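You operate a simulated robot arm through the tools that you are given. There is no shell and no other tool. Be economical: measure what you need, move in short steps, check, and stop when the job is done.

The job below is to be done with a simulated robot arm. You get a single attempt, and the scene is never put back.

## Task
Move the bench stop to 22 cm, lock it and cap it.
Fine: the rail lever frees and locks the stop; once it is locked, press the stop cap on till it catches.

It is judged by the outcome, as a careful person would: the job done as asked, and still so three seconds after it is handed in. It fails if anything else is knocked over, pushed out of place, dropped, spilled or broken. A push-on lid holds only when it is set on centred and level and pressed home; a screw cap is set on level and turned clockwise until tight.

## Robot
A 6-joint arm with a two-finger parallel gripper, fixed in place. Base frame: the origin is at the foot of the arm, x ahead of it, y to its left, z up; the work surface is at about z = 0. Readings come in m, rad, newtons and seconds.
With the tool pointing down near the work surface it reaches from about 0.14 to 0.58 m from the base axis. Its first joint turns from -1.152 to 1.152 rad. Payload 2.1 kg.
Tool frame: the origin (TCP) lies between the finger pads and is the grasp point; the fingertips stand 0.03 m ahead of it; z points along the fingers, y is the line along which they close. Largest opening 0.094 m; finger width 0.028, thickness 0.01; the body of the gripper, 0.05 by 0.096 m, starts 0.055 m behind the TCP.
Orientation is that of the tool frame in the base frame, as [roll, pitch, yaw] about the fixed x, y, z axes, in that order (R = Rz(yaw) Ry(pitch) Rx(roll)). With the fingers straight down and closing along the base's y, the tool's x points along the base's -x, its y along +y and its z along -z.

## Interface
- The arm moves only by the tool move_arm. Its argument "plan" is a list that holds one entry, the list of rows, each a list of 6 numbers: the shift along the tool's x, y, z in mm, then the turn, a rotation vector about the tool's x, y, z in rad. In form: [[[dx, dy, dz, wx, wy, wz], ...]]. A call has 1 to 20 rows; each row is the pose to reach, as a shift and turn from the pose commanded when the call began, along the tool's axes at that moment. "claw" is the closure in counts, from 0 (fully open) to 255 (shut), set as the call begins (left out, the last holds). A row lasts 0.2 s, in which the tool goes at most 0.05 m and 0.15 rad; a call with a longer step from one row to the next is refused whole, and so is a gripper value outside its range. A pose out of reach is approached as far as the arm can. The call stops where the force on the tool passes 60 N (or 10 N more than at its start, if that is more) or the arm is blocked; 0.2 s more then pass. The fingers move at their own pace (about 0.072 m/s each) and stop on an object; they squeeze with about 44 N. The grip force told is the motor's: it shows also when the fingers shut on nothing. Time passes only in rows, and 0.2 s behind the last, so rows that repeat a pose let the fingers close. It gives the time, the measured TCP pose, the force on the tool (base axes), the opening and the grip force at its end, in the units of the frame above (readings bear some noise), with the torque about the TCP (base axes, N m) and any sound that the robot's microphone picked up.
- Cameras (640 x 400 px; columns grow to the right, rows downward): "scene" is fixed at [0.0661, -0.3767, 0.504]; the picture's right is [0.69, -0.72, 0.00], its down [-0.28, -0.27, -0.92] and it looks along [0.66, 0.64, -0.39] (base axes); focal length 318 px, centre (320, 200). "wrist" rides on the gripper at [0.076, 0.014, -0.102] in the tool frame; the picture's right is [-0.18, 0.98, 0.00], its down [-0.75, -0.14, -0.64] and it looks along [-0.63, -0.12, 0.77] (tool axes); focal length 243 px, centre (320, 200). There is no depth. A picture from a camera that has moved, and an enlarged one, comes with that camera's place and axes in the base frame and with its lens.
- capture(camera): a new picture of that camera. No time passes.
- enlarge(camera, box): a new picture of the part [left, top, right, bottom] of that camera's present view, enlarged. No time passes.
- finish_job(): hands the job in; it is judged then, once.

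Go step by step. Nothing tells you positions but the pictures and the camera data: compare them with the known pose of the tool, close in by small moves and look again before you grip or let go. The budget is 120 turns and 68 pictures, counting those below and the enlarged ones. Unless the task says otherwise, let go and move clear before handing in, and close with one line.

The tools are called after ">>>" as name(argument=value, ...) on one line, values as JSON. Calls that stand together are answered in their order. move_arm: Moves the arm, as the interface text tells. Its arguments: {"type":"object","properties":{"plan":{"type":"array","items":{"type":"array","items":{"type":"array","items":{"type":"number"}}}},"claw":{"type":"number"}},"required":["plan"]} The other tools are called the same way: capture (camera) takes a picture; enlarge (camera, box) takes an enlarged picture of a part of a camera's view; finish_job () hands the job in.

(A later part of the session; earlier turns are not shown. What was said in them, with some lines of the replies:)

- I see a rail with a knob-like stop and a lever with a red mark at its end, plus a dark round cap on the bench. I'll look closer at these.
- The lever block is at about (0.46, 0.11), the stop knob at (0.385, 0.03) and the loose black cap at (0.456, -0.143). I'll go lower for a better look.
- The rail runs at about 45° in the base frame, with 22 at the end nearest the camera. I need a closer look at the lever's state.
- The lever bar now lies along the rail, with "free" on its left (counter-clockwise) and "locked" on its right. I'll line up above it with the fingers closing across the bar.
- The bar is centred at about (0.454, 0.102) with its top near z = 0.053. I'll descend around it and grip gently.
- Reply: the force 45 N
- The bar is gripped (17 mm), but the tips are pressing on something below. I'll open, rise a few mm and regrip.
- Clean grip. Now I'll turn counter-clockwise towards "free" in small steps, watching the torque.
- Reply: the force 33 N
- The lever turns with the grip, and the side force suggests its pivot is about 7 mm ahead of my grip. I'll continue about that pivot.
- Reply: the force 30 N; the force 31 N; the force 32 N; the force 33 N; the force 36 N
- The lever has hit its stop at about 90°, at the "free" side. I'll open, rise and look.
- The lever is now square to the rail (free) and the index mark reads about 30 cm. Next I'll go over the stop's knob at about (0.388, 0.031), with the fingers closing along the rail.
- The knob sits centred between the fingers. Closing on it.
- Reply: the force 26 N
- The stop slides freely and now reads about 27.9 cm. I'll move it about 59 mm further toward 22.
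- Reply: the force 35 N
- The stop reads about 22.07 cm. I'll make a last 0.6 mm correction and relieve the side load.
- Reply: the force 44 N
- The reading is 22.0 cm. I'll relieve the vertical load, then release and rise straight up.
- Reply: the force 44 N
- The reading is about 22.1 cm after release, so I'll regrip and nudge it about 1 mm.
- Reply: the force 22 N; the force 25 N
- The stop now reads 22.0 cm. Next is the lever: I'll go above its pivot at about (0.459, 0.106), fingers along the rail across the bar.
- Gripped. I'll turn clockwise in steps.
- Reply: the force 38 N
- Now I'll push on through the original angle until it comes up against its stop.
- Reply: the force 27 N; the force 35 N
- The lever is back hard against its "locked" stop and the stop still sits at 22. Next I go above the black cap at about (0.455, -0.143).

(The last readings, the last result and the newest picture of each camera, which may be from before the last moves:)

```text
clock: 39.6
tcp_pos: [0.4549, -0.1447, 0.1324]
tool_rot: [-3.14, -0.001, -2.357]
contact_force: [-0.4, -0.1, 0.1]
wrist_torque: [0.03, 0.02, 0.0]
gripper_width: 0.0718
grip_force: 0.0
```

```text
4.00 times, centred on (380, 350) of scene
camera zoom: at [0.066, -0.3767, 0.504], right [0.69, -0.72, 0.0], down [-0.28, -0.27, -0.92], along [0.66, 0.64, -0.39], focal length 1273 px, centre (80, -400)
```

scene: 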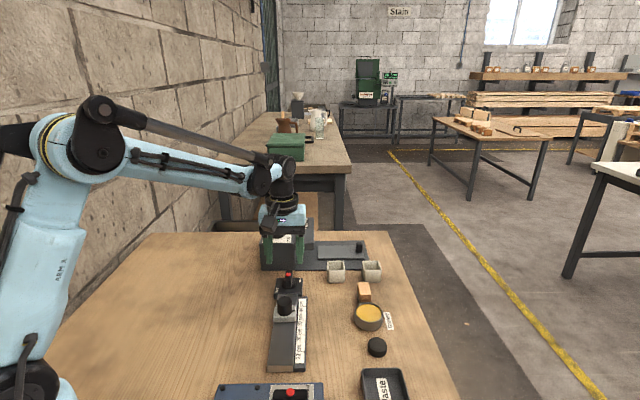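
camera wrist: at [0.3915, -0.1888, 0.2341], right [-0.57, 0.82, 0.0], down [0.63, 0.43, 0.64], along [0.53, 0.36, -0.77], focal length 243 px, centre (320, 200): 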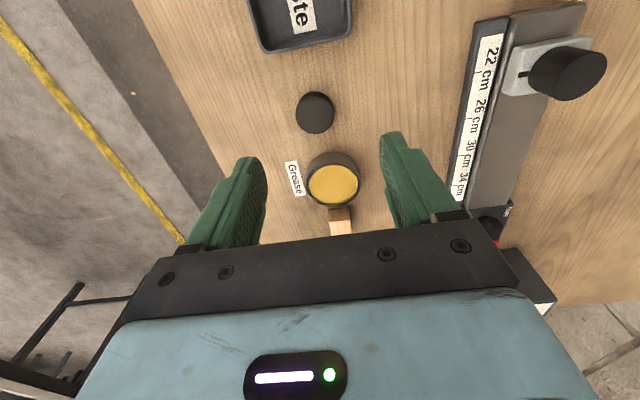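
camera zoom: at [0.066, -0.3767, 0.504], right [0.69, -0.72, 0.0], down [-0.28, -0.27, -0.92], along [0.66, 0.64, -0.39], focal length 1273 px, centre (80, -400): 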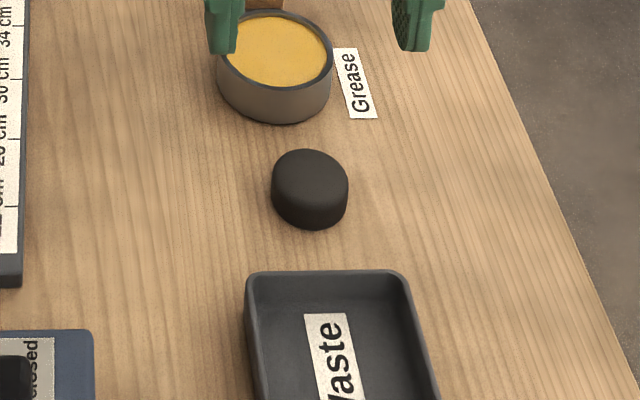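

The cap is at about (0.461, -0.146), roughly 36 mm across and 17 mm high. I'll centre over it and go down part way.

>>> move_arm(plan=[[[-3.2, -5.1, 30, 0, 0, 0], [-3.2, -5.1, 60, 0, 0, 0], [-3.2, -5.1, 75, 0, 0, 0], [-3.2, -5.1, 75, 0, 0, 0]]])

>>> capture(camera="wrist")

>>> enlarge(camera="scene", box=[330, 290, 430, 390])

```text
clock: 40.6
tcp_pos: [0.4623, -0.1458, 0.0562]
tool_rot: [3.14, 0.0, -2.355]
contact_force: [0.1, 0.2, 0.8]
wrist_torque: [0.02, 0.02, 0.02]
gripper_width: 0.072
grip_force: 0.1
```

```text
28 pictures are left
camera wrist: at [0.3978, -0.1886, 0.1588], right [-0.57, 0.82, 0.0], down [0.63, 0.43, 0.64], along [0.53, 0.36, -0.77], focal length 243 px, centre (320, 200)
```

wrist: 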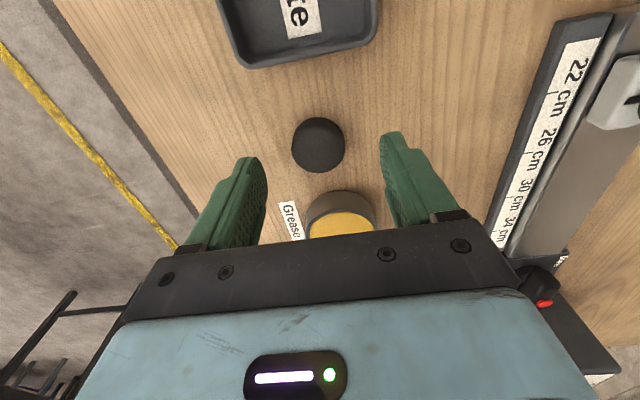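

```text
4.00 times, centred on (380, 340) of scene
camera zoom: at [0.0661, -0.3767, 0.504], right [0.69, -0.72, 0.0], down [-0.28, -0.27, -0.92], along [0.66, 0.64, -0.39], focal length 1273 px, centre (80, -360)
```

zoom: 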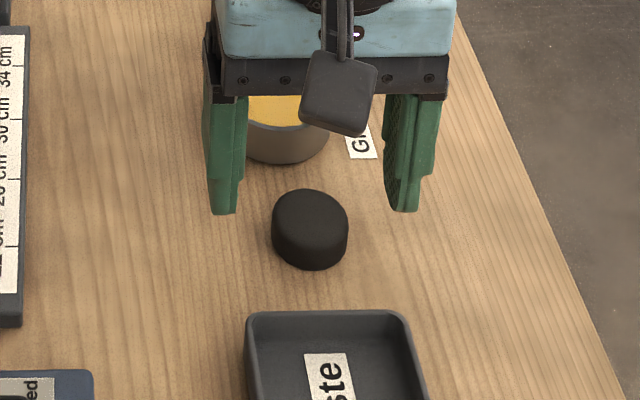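

>>> move_arm(plan=[[[1, 0, 10, 0, 0, 0], [1, 0, 20, 0, 0, 0], [1, 0, 20, 0, 0, 0]]])

>>> move_arm(plan=[[[0, 0, 0, 0, 0, 0], [0, 0, 0, 0, 0, 0], [0, 0, 0, 0, 0, 0], [0, 0, 0, 0, 0, 0]]], claw=255)

>>> enlarge(camera="wrist", box=[240, 90, 400, 220])

>>> enlarge(camera="scene", box=[330, 290, 430, 390])

```text
clock: 41.4
tcp_pos: [0.4604, -0.1467, 0.0375]
tool_rot: [3.141, 0.001, -2.355]
contact_force: [0.8, 0.1, -0.9]
wrist_torque: [0.0, -0.02, 0.0]
gripper_width: 0.0721
grip_force: 0.0
```

```text
clock: 42.4
tcp_pos: [0.4601, -0.1465, 0.0368]
tool_rot: [-3.141, 0.0, -2.356]
contact_force: [0.2, -0.3, 0.9]
wrist_torque: [0.02, 0.03, 0.0]
gripper_width: 0.0306
grip_force: 43.8
```

```text
3.08 times, centred on (320, 155) of wrist
camera zoom: at [0.3964, -0.1907, 0.1393], right [-0.57, 0.82, 0.0], down [0.63, 0.43, 0.64], along [0.53, 0.36, -0.77], focal length 746 px, centre (320, 338)
```

zoom: 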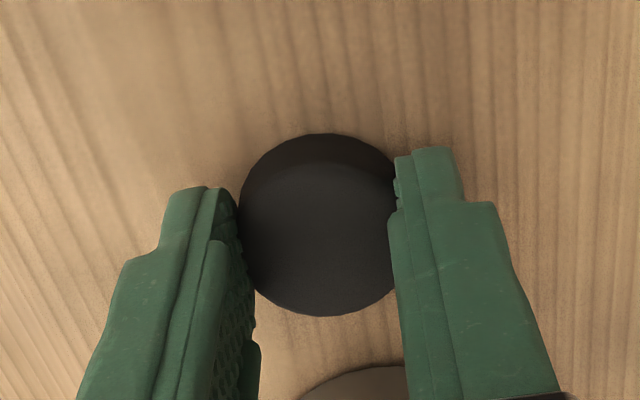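

```text
4.00 times, centred on (380, 340) of scene
camera zoom: at [0.0661, -0.3767, 0.504], right [0.69, -0.72, 0.0], down [-0.28, -0.27, -0.92], along [0.66, 0.64, -0.39], focal length 1273 px, centre (80, -360)
```

zoom: 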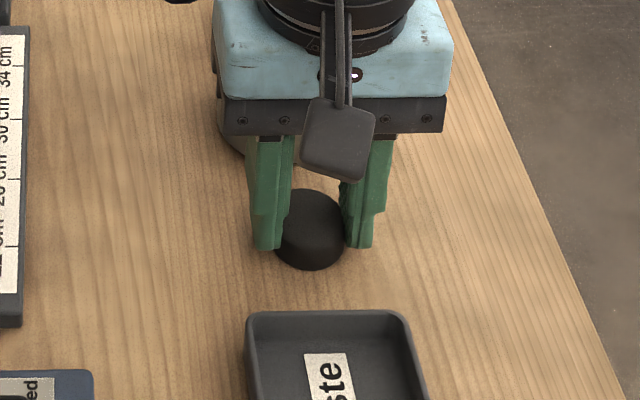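

The fingers stopped at 30.6 mm on the cap, a little less than the ~36 mm I estimated. I'll lift it and check how it sits in the grip.

>>> move_arm(plan=[[[0, 0, -20, 0, 0, 0], [0, 0, -55, 0, 0, 0], [0, 0, -100, 0, 0, 0], [0, 0, -100, 0, 0, 0]]])

>>> enlarge(camera="wrist", box=[240, 90, 400, 220])

>>> enlarge(camera="scene", box=[330, 230, 430, 330])

```text
clock: 43.4
tcp_pos: [0.4617, -0.1448, 0.1367]
tool_rot: [3.141, 0.0, -2.355]
contact_force: [0.2, -0.6, -1.1]
wrist_torque: [0.0, 0.0, 0.0]
gripper_width: 0.0307
grip_force: 44.3
```

```text
3.08 times, centred on (320, 155) of wrist
camera zoom: at [0.3973, -0.1896, 0.2401], right [-0.57, 0.82, 0.0], down [0.63, 0.43, 0.64], along [0.53, 0.36, -0.77], focal length 746 px, centre (320, 338)
```

zoom: 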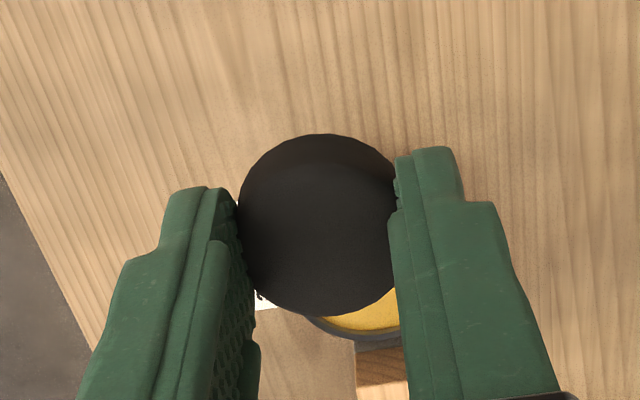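

```text
4.00 times, centred on (380, 280) of scene
camera zoom: at [0.0661, -0.3767, 0.504], right [0.69, -0.72, 0.0], down [-0.28, -0.27, -0.92], along [0.66, 0.64, -0.39], focal length 1273 px, centre (80, -120)
```

zoom: 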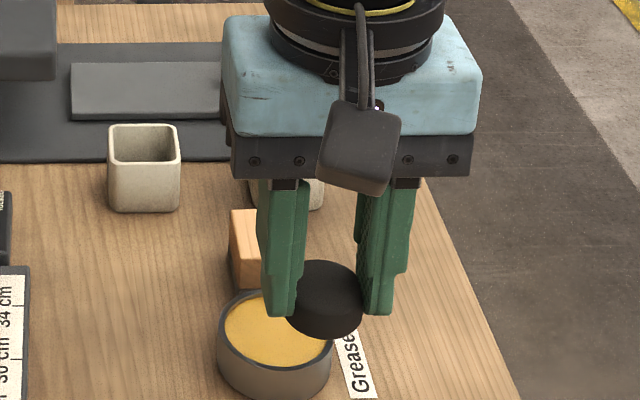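

The cap is held level. Now I carry it over the knob, estimated at about (0.329, -0.026), and stop just above it to check alignment.

>>> move_arm(plan=[[[2, 40, 0, 0, 0, 0], [4, 80, 0, 0, 0, 0], [7, 120, 0, 0, 0, 0], [9, 155, 0, 0, 0, 0], [10.4, 178, 0, 0, 0, 0], [10.4, 178, 0, 0, 0, 0], [10.4, 178, 20, 0, 0, 0], [10.4, 178, 20, 0, 0, 0]]])

>>> capture(camera="wrist")

>>> enlarge(camera="scene", box=[240, 270, 340, 370])

```text
clock: 45.2
tcp_pos: [0.3259, -0.0277, 0.1171]
tool_rot: [-3.141, 0.0, -2.356]
contact_force: [-0.2, 0.4, -0.6]
wrist_torque: [0.01, 0.0, 0.01]
gripper_width: 0.0306
grip_force: 43.7
```

```text
22 pictures are left
camera wrist: at [0.2626, -0.0716, 0.2199], right [-0.57, 0.82, 0.0], down [0.63, 0.43, 0.64], along [0.53, 0.36, -0.77], focal length 243 px, centre (320, 200)
```

wrist: 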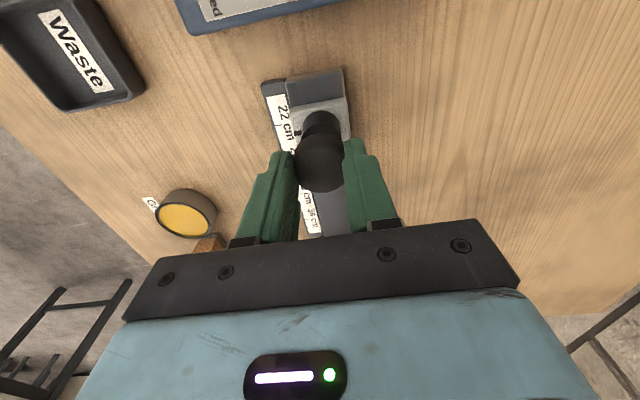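

```text
4.00 times, centred on (290, 320) of scene
camera zoom: at [0.0661, -0.3767, 0.504], right [0.69, -0.72, 0.0], down [-0.28, -0.27, -0.92], along [0.66, 0.64, -0.39], focal length 1273 px, centre (440, -280)
```

zoom: 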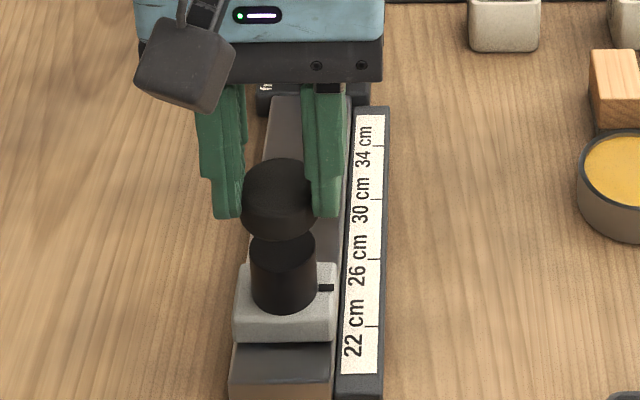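

>>> enlarge(camera="wrist", box=[270, 90, 370, 200])

>>> enlarge(camera="scene", box=[290, 300, 330, 340])

```text
3.64 times, centred on (320, 145) of wrist
camera zoom: at [0.2626, -0.0716, 0.2199], right [-0.57, 0.82, 0.0], down [0.63, 0.43, 0.64], along [0.53, 0.36, -0.77], focal length 882 px, centre (320, 400)
```

zoom: 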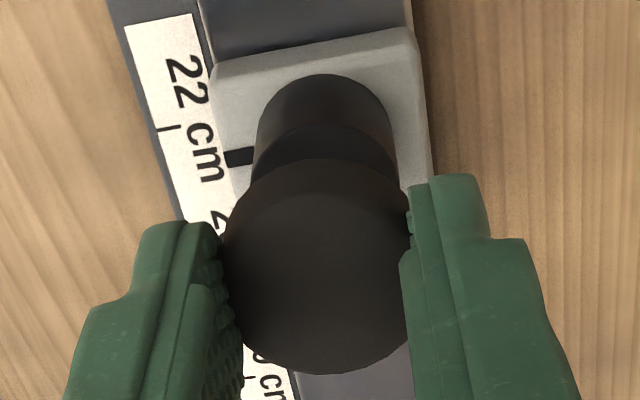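

```text
10.00 times, centred on (310, 320) of scene
camera zoom: at [0.0661, -0.3767, 0.504], right [0.69, -0.72, 0.0], down [-0.28, -0.27, -0.92], along [0.66, 0.64, -0.39], focal length 3182 px, centre (420, -1000)
```

zoom: 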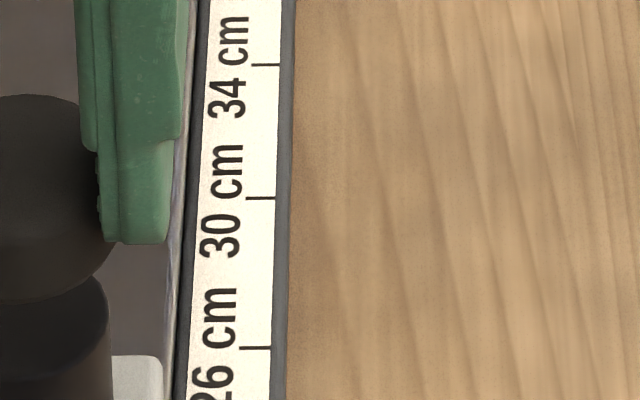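

The cap appears centred over the knob to within about 1 mm in both views. I'll lower it to just above the knob top.

>>> move_arm(plan=[[[0, 0.4, 8, 0, 0, 0], [0, 0.4, 16, 0, 0, 0], [0, 0.4, 16, 0, 0, 0]]])

>>> enlarge(camera="wrist", box=[270, 90, 370, 200])

>>> enlarge(camera="scene", box=[250, 290, 330, 370])

```text
clock: 46.0
tcp_pos: [0.3269, -0.0274, 0.101]
tool_rot: [-3.141, -0.002, -2.355]
contact_force: [0.1, -1.1, -0.4]
wrist_torque: [0.01, 0.0, -0.02]
gripper_width: 0.0305
grip_force: 44.3
```

```text
3.64 times, centred on (320, 145) of wrist
camera zoom: at [0.2632, -0.0716, 0.2031], right [-0.57, 0.82, 0.0], down [0.63, 0.43, 0.64], along [0.53, 0.36, -0.77], focal length 882 px, centre (320, 400)
```

zoom: 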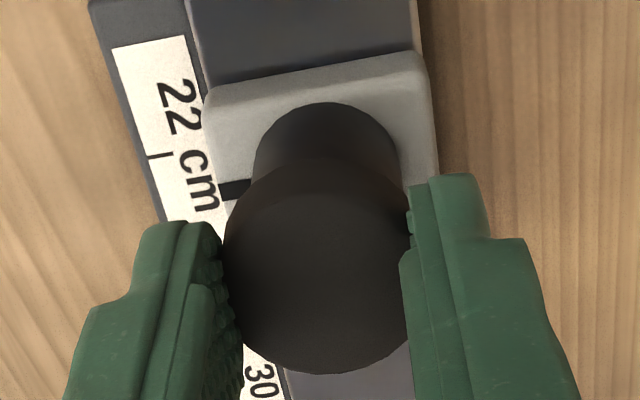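

```text
5.00 times, centred on (290, 330) of scene
camera zoom: at [0.0661, -0.3767, 0.504], right [0.69, -0.72, 0.0], down [-0.28, -0.27, -0.92], along [0.66, 0.64, -0.39], focal length 1591 px, centre (470, -450)
```

zoom: 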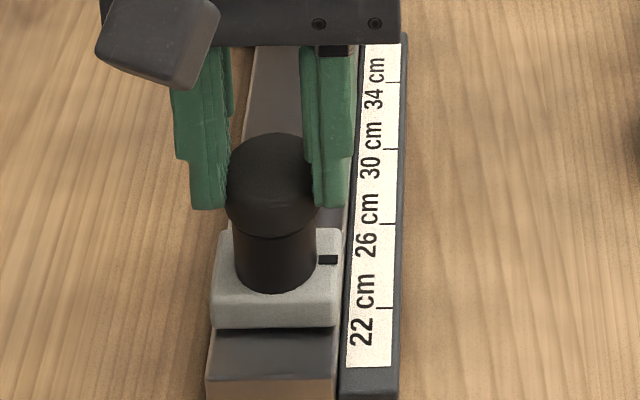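

The cap is just above the knob; both views suggest a shift of about 1 mm toward the rail's left. I'll apply it and ease the cap down while watching the force.

>>> move_arm(plan=[[[0, 0.9, 0, 0, 0, 0], [0, 0.9, 2.5, 0, 0, 0], [0, 0.9, 5, 0, 0, 0], [0, 0.9, 7, 0, 0, 0], [0, 0.9, 7, 0, 0, 0]]])

```text
clock: 47.2
tcp_pos: [0.326, -0.0277, 0.0973]
tool_rot: [3.137, -0.001, -2.355]
contact_force: [-3.7, 4.0, 50.4]
wrist_torque: [0.24, -0.03, 0.0]
gripper_width: 0.0307
grip_force: 43.9
heard: snap
```

A snap was heard with 50 N upward. I'll check how the cap sits.

>>> enlarge(camera="wrist", box=[270, 90, 370, 200])

>>> enlarge(camera="scene", box=[250, 290, 330, 370])

```text
3.64 times, centred on (320, 145) of wrist
camera zoom: at [0.2624, -0.0713, 0.199], right [-0.57, 0.82, 0.0], down [0.63, 0.43, 0.64], along [0.53, 0.36, -0.77], focal length 882 px, centre (320, 400)
```

zoom: 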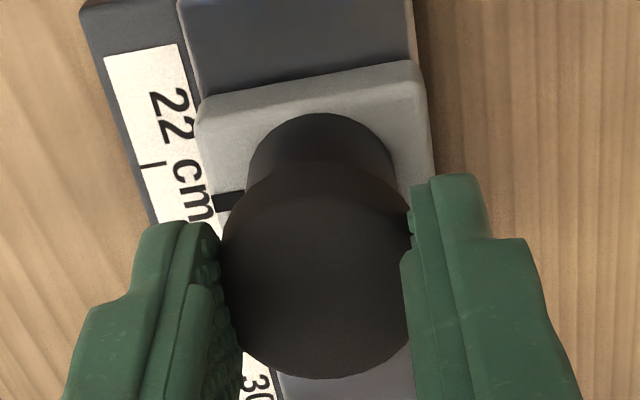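

```text
5.00 times, centred on (290, 330) of scene
camera zoom: at [0.0659, -0.3766, 0.504], right [0.69, -0.72, 0.0], down [-0.28, -0.27, -0.92], along [0.66, 0.64, -0.39], focal length 1591 px, centre (470, -450)
```

zoom: 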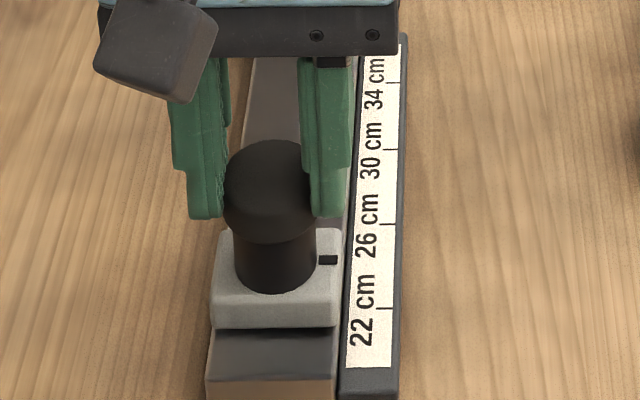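

>>> move_arm(plan=[[[0, 0, 1, 0, 0, 0], [0, 0, 2, 0, 0, 0], [0, 0, 2, 0, 0, 0]]])

```text
clock: 47.5
tcp_pos: [0.325, -0.026, 0.0961]
tool_rot: [3.137, 0.0, -2.355]
contact_force: [-2.0, 2.8, 8.9]
wrist_torque: [-0.05, -0.11, 0.02]
gripper_width: 0.0307
grip_force: 44.2
stopped in row 1: the force on the tool passed its limit at 62 N (the readings are from after the stop); the commanded pose is now the measured one
```

The force limit was reached, which fits a seated cap. I'll release, rise and inspect.

>>> move_arm(plan=[[[0, 0, 0, 0, 0, 0], [0, 0, 0, 0, 0, 0], [0, 0, -30, 0, 0, 0], [0, 0, -55, 0, 0, 0], [0, 0, -55, 0, 0, 0]]], claw=60)

>>> enlarge(camera="wrist", box=[240, 70, 400, 200])

>>> enlarge(camera="scene", box=[250, 290, 330, 370])

```text
clock: 48.7
tcp_pos: [0.3258, -0.0269, 0.1506]
tool_rot: [3.138, 0.001, -2.354]
contact_force: [0.4, 0.2, -0.1]
wrist_torque: [0.0, 0.0, -0.01]
gripper_width: 0.0719
grip_force: 0.1
```

```text
3.08 times, centred on (320, 135) of wrist
camera zoom: at [0.2623, -0.0723, 0.2525], right [-0.57, 0.82, 0.0], down [0.63, 0.43, 0.64], along [0.53, 0.36, -0.77], focal length 746 px, centre (320, 400)
```

zoom: 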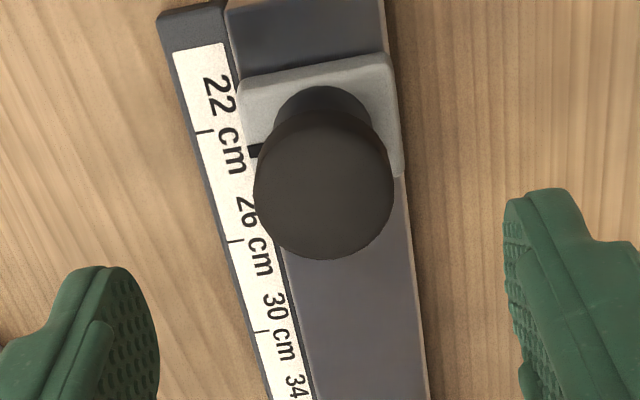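

```text
5.00 times, centred on (290, 330) of scene
camera zoom: at [0.0661, -0.3767, 0.504], right [0.69, -0.72, 0.0], down [-0.28, -0.27, -0.92], along [0.66, 0.64, -0.39], focal length 1591 px, centre (470, -450)
```

zoom: 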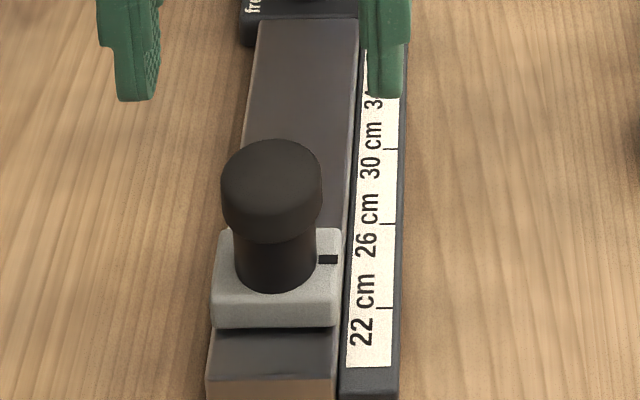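

The cap is on, level and in line with the knob. To be sure it's home, I'll close the fingers and press gently on its centre.

>>> move_arm(plan=[[[-3.5, 0, 0, 0, 0, 0], [-3.5, 0, 15, 0, 0, 0], [-3.5, 0, 30, 0, 0, 0], [-3.5, 0, 42, 0, 0, 0], [-3.5, 0, 42, 0, 0, 0]]], claw=255)

>>> move_arm(plan=[[[0, 0, 1.5, 0, 0, 0], [0, 0, 3, 0, 0, 0], [0, 0, 4.5, 0, 0, 0], [0, 0, 6, 0, 0, 0], [0, 0, 7.5, 0, 0, 0], [0, 0, 9, 0, 0, 0], [0, 0, 10.5, 0, 0, 0]]])

>>> enlarge(camera="scene", box=[250, 290, 330, 370])

```text
clock: 49.9
tcp_pos: [0.3293, -0.0258, 0.1091]
tool_rot: [3.14, 0.0, -2.354]
contact_force: [-0.3, -0.5, -0.5]
wrist_torque: [-0.02, -0.04, -0.03]
gripper_width: 0.0
grip_force: 33.6
```

```text
clock: 50.7
tcp_pos: [0.3302, -0.025, 0.1067]
tool_rot: [3.141, 0.001, -2.355]
contact_force: [-2.0, 1.5, 20.8]
wrist_torque: [0.01, 0.03, 0.0]
gripper_width: 0.0
grip_force: 32.8
stopped in row 3: the force on the tool passed its limit at 72 N (the readings are from after the stop); the commanded pose is now the measured one
```

```text
5.00 times, centred on (290, 330) of scene
camera zoom: at [0.066, -0.3766, 0.504], right [0.69, -0.72, 0.0], down [-0.28, -0.27, -0.92], along [0.66, 0.64, -0.39], focal length 1591 px, centre (470, -450)
```

zoom: 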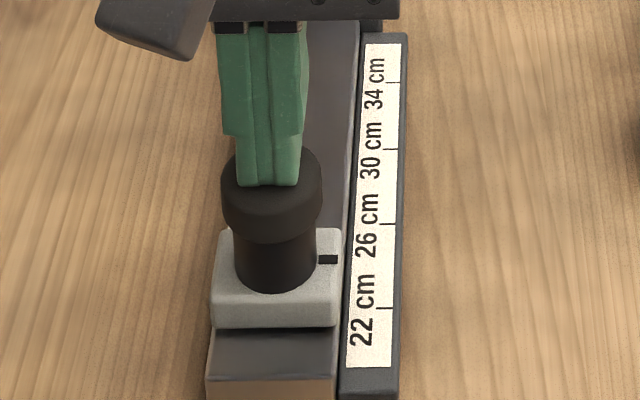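

The cap doesn't give at 72 N, so it is home. I'll retreat upward and do a final check.

>>> move_arm(plan=[[[0, 0, -30, 0, 0, 0], [0, 0, -75, 0, 0, 0], [0, 0, -110, 0, 0, 0], [0, 0, -110, 0, 0, 0]]])

>>> capture(camera="scene")

>>> enlarge(camera="scene", box=[240, 260, 360, 380])

>>> enlarge(camera="wrist", box=[240, 70, 400, 200])

```text
clock: 51.7
tcp_pos: [0.3296, -0.0245, 0.2173]
tool_rot: [3.14, 0.002, -2.353]
contact_force: [-0.2, 0.5, -0.2]
wrist_torque: [0.02, -0.04, -0.01]
gripper_width: 0.0002
grip_force: 32.9
```

```text
11 pictures are left
```

scene: 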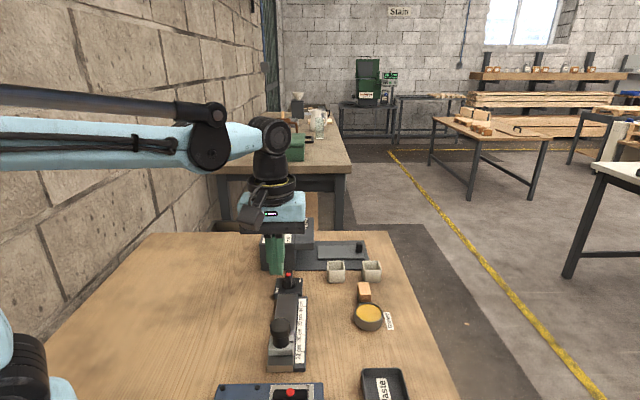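

```text
3.33 times, centred on (300, 320) of scene
camera zoom: at [0.0661, -0.3767, 0.504], right [0.69, -0.72, 0.0], down [-0.28, -0.27, -0.92], along [0.66, 0.64, -0.39], focal length 1060 px, centre (387, -200)
```

zoom: 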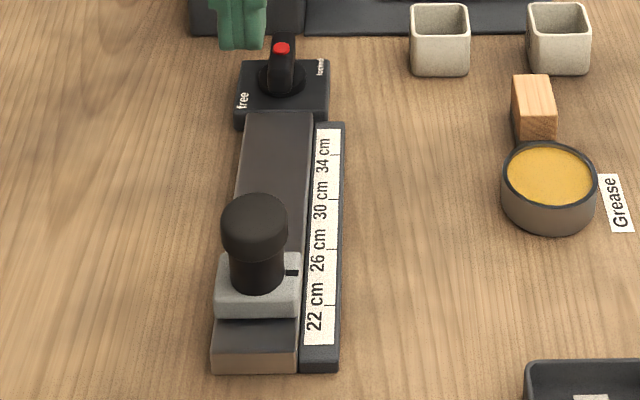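

```text
3.08 times, centred on (320, 135) of wrist
camera zoom: at [0.2657, -0.0692, 0.32], right [-0.57, 0.82, 0.0], down [0.63, 0.43, 0.64], along [0.53, 0.36, -0.77], focal length 746 px, centre (320, 400)
```

zoom: 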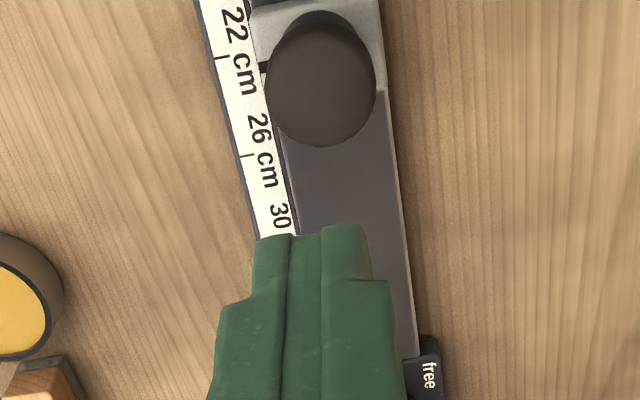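

The bench stop is at 22 cm to within about 1 mm by the camera. The lever is turned hard against its locked end, and the cap snapped on and didn't move when pressed. Nothing else on the bench moved and the arm is clear, so I'm handing in.

>>> finish_job()

```text
The job is handed in.
```

The stop is set at 22 cm and capped, with the lever turned back to "locked"; I did not push on the stop to test the lock.
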